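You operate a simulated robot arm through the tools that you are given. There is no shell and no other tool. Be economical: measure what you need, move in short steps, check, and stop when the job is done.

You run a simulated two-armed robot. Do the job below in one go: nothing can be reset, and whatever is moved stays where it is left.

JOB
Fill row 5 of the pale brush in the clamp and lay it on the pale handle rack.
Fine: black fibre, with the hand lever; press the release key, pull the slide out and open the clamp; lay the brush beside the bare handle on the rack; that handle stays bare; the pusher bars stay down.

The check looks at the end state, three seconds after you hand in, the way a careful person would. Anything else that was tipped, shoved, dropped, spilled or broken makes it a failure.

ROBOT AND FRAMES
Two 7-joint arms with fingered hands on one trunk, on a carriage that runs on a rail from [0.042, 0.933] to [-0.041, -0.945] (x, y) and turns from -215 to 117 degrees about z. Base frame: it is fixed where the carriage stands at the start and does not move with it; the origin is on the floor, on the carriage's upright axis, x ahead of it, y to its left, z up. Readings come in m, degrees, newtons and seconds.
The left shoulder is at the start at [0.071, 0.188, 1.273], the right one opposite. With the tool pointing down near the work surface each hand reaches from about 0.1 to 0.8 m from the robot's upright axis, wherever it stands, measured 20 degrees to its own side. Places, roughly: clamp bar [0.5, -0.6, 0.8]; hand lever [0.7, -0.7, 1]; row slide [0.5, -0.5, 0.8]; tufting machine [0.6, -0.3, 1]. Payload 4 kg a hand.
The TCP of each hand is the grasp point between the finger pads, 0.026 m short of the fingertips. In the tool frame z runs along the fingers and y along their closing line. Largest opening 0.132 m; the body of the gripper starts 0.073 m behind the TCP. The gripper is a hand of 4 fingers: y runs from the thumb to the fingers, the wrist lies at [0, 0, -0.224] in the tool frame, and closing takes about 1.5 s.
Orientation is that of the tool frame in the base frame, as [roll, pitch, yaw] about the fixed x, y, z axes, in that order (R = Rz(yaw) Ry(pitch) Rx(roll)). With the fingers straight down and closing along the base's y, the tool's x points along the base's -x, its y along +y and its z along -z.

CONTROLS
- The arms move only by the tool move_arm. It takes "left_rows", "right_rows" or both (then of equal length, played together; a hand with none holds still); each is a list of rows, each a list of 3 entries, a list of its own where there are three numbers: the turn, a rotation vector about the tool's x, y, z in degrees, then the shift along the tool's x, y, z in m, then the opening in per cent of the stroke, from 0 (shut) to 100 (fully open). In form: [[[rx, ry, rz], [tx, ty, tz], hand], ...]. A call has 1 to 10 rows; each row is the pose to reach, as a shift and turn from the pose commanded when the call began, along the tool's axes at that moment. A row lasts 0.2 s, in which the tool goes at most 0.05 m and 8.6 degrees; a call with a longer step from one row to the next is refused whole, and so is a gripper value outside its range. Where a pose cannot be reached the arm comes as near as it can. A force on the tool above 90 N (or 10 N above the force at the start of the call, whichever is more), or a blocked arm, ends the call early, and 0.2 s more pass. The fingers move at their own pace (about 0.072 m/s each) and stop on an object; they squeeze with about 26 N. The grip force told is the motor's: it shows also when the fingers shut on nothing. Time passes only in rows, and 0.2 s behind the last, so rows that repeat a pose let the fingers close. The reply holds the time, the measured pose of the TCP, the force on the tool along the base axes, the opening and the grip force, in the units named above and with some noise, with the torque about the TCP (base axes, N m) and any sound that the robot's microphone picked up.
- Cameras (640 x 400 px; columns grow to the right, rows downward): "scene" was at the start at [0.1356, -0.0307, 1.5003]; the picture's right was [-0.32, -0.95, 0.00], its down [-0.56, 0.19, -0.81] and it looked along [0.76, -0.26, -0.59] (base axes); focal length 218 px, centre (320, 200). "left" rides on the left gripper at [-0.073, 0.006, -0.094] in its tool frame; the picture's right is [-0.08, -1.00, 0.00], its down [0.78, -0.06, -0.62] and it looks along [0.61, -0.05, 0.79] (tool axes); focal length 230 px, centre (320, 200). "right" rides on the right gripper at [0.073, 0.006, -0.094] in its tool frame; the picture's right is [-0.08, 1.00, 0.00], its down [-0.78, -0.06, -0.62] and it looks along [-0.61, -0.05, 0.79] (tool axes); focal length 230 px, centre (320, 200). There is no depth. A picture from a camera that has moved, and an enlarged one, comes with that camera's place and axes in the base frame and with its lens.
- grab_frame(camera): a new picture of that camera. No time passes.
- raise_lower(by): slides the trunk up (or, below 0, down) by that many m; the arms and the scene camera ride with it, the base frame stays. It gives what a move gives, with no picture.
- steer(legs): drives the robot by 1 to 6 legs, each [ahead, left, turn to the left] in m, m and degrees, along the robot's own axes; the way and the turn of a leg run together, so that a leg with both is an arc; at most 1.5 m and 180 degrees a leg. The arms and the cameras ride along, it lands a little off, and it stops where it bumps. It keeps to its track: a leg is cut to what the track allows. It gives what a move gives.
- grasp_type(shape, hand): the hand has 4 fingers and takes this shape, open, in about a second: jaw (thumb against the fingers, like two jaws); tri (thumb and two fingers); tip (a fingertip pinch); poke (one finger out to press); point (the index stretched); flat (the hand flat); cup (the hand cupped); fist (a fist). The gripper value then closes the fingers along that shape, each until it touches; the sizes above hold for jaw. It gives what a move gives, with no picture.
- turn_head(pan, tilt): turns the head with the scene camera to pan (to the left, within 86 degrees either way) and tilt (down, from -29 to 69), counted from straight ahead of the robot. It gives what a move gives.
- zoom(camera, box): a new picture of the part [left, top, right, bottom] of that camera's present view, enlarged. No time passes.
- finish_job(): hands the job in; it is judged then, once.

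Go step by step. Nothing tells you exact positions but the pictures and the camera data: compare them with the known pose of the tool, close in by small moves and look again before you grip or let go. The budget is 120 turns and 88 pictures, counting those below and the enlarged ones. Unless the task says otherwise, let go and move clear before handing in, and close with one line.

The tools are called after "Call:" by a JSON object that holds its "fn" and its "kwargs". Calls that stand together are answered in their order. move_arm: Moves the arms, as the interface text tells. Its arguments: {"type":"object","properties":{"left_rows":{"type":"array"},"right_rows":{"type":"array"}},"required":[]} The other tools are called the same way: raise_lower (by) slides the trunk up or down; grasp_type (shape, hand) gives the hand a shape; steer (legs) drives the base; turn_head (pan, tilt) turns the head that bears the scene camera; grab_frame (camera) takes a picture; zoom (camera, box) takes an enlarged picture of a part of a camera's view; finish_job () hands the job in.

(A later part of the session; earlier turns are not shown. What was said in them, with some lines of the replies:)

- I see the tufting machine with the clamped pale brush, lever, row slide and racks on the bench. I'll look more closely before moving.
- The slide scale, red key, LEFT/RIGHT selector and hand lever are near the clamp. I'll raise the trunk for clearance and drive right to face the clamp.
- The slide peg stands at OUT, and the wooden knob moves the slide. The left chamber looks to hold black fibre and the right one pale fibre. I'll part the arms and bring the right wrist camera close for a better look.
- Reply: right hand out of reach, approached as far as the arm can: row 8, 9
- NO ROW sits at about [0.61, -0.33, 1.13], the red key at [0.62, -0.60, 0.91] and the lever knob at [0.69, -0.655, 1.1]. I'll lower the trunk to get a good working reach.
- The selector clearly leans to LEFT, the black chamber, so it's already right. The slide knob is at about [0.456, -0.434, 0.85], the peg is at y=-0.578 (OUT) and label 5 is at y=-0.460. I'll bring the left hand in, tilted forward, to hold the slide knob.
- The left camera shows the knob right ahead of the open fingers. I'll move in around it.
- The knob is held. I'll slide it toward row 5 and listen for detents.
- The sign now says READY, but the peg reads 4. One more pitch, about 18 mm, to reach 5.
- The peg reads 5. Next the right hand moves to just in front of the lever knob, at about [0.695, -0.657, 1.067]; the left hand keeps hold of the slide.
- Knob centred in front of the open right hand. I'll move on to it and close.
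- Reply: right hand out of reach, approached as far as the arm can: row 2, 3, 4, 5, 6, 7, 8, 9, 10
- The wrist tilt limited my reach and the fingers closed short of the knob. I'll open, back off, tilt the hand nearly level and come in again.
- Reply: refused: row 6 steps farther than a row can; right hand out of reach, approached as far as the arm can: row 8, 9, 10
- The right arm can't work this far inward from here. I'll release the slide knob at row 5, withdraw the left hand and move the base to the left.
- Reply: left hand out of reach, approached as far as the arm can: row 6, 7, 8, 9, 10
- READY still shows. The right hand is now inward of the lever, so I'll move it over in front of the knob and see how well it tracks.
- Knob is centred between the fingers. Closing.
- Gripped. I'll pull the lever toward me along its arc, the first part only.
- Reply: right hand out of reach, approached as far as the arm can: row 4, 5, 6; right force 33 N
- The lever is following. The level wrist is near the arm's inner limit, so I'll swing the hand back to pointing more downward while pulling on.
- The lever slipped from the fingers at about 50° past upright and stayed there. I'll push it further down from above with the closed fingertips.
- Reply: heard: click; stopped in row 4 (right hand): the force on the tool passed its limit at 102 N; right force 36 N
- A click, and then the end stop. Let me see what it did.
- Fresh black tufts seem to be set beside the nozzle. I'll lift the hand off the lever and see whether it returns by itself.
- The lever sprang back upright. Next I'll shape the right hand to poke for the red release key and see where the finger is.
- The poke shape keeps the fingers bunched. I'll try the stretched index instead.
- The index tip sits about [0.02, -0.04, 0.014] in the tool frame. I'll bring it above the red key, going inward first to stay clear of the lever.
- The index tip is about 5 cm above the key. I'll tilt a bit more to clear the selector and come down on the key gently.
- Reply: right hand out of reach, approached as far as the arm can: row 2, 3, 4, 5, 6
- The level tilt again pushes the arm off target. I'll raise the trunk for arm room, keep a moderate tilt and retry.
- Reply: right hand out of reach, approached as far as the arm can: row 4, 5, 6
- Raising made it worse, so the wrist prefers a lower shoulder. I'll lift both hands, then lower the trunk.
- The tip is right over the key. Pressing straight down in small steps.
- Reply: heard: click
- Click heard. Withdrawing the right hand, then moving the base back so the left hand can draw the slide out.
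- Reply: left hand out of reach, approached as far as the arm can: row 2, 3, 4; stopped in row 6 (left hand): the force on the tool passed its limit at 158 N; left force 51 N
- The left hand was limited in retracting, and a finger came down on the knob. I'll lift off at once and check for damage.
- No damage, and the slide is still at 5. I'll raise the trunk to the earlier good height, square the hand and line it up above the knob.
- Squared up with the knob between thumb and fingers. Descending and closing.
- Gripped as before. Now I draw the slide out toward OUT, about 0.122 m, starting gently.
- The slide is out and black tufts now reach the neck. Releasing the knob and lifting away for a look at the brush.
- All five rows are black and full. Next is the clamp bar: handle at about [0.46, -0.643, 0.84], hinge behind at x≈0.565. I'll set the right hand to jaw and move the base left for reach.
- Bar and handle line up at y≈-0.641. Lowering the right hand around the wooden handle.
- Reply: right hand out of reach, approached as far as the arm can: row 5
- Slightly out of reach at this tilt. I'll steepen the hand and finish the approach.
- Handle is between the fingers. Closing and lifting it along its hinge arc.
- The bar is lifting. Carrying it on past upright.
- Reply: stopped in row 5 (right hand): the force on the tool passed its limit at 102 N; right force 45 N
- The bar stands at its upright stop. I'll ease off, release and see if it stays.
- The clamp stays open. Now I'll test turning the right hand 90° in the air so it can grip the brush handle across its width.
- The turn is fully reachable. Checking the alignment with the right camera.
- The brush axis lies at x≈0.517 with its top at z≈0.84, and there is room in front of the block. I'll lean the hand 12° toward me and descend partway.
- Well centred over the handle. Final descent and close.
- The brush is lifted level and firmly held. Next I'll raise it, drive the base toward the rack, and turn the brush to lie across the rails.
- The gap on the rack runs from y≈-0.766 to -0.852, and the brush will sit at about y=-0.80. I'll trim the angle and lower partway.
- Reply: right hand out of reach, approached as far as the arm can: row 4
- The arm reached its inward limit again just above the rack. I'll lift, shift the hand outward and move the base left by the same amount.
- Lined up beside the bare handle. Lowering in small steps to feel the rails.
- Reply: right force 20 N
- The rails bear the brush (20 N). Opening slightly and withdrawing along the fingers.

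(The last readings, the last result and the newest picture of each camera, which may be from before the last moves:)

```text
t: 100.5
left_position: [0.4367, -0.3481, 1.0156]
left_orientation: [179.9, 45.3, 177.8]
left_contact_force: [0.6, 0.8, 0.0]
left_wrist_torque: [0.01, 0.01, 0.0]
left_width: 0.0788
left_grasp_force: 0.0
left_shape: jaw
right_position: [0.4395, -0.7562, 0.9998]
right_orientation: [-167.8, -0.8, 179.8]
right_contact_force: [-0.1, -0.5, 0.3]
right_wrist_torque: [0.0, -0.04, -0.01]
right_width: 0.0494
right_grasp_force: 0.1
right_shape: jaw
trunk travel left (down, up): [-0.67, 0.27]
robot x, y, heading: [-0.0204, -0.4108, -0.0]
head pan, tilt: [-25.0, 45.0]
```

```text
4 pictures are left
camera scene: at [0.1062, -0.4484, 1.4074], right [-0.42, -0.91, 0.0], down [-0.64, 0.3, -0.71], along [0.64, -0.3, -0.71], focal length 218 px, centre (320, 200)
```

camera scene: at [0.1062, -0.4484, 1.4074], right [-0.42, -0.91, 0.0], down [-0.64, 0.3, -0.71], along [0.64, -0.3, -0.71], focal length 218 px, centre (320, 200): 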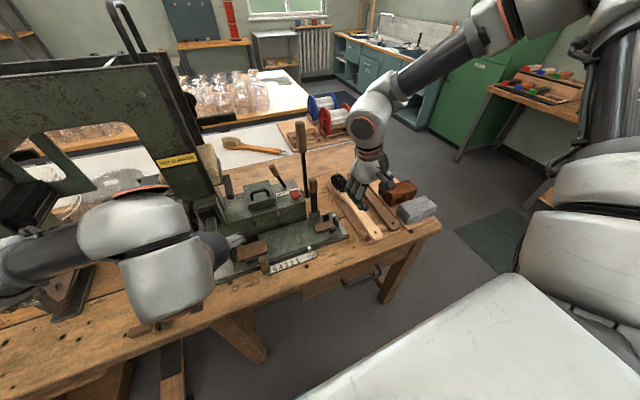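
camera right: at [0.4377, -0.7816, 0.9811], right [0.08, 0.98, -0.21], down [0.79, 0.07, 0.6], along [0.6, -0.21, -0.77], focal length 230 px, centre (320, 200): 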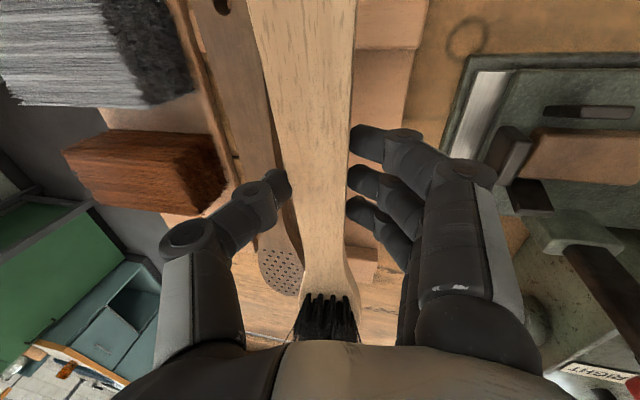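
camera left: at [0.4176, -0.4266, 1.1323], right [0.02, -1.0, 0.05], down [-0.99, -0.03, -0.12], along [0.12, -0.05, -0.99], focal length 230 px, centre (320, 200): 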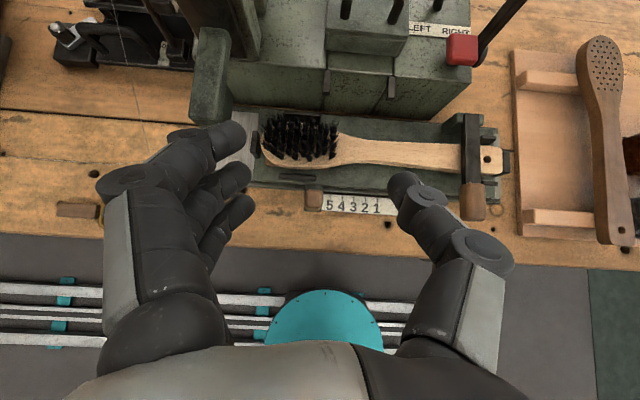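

Call:
{"fn": "move_arm", "kwargs": {"right_rows": [[[0, 0, 0], [0.0, 0, -0.04], 38], [[0, 0, 0], [0.0, 0, -0.08], 38], [[0, 0, 0], [0.0, -0.03, -0.12], 38], [[0, 0, 0], [0.0, -0.07, -0.14], 38], [[0, 0, 0], [0.0, -0.11, -0.16], 38], [[0, 0, 0], [0.0, -0.15, -0.18], 38]]}}

Call:
{"fn": "zoom", "kwargs": {"camera": "scene", "box": [290, 130, 450, 260]}}

```text
t: 101.9
left_position: [0.4365, -0.3486, 1.0147]
left_orientation: [179.8, 45.2, 177.7]
left_contact_force: [-0.3, 0.2, 0.3]
left_wrist_torque: [0.02, 0.01, 0.01]
left_width: 0.0785
left_grasp_force: 0.0
left_shape: jaw
right_position: [0.4439, -0.8661, 1.2067]
right_orientation: [-168.0, -0.8, -179.9]
right_contact_force: [-1.0, 0.2, -0.5]
right_wrist_torque: [0.0, 0.0, -0.02]
right_width: 0.0496
right_grasp_force: 0.1
right_shape: jaw
trunk travel left (down, up): [-0.67, 0.27]
robot x, y, heading: [-0.0167, -0.4132, 0.2]
head pan, tilt: [-25.0, 45.0]
```

```text
3.08 times, centred on (370, 195) of scene
camera zoom: at [0.1071, -0.4497, 1.4073], right [-0.42, -0.91, 0.0], down [-0.64, 0.3, -0.71], along [0.64, -0.3, -0.71], focal length 669 px, centre (166, 215)
```

zoom: 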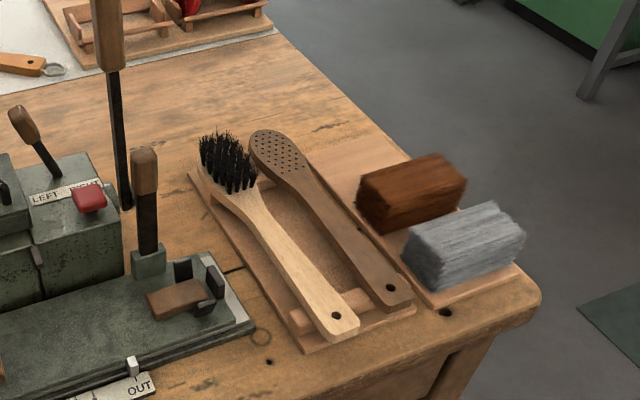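

The finished brush lies flat across both rails beside the untouched bare handle, the slide is out, the clamp is open, and both hands are clear. Handing in.

Call:
{"fn": "finish_job", "kwargs": {}}

```text
The job is handed in.
```

Row 5 is filled with black fibre using the hand lever, and the brush lies on the pale handle rack beside the bare handle. The release key is pressed, the slide is out and the clamp is open; I didn't touch the bare handle or the pusher bars. On the way, the left hand once pressed hard (158 N) on the slide knob, with no damage visible in the pictures.
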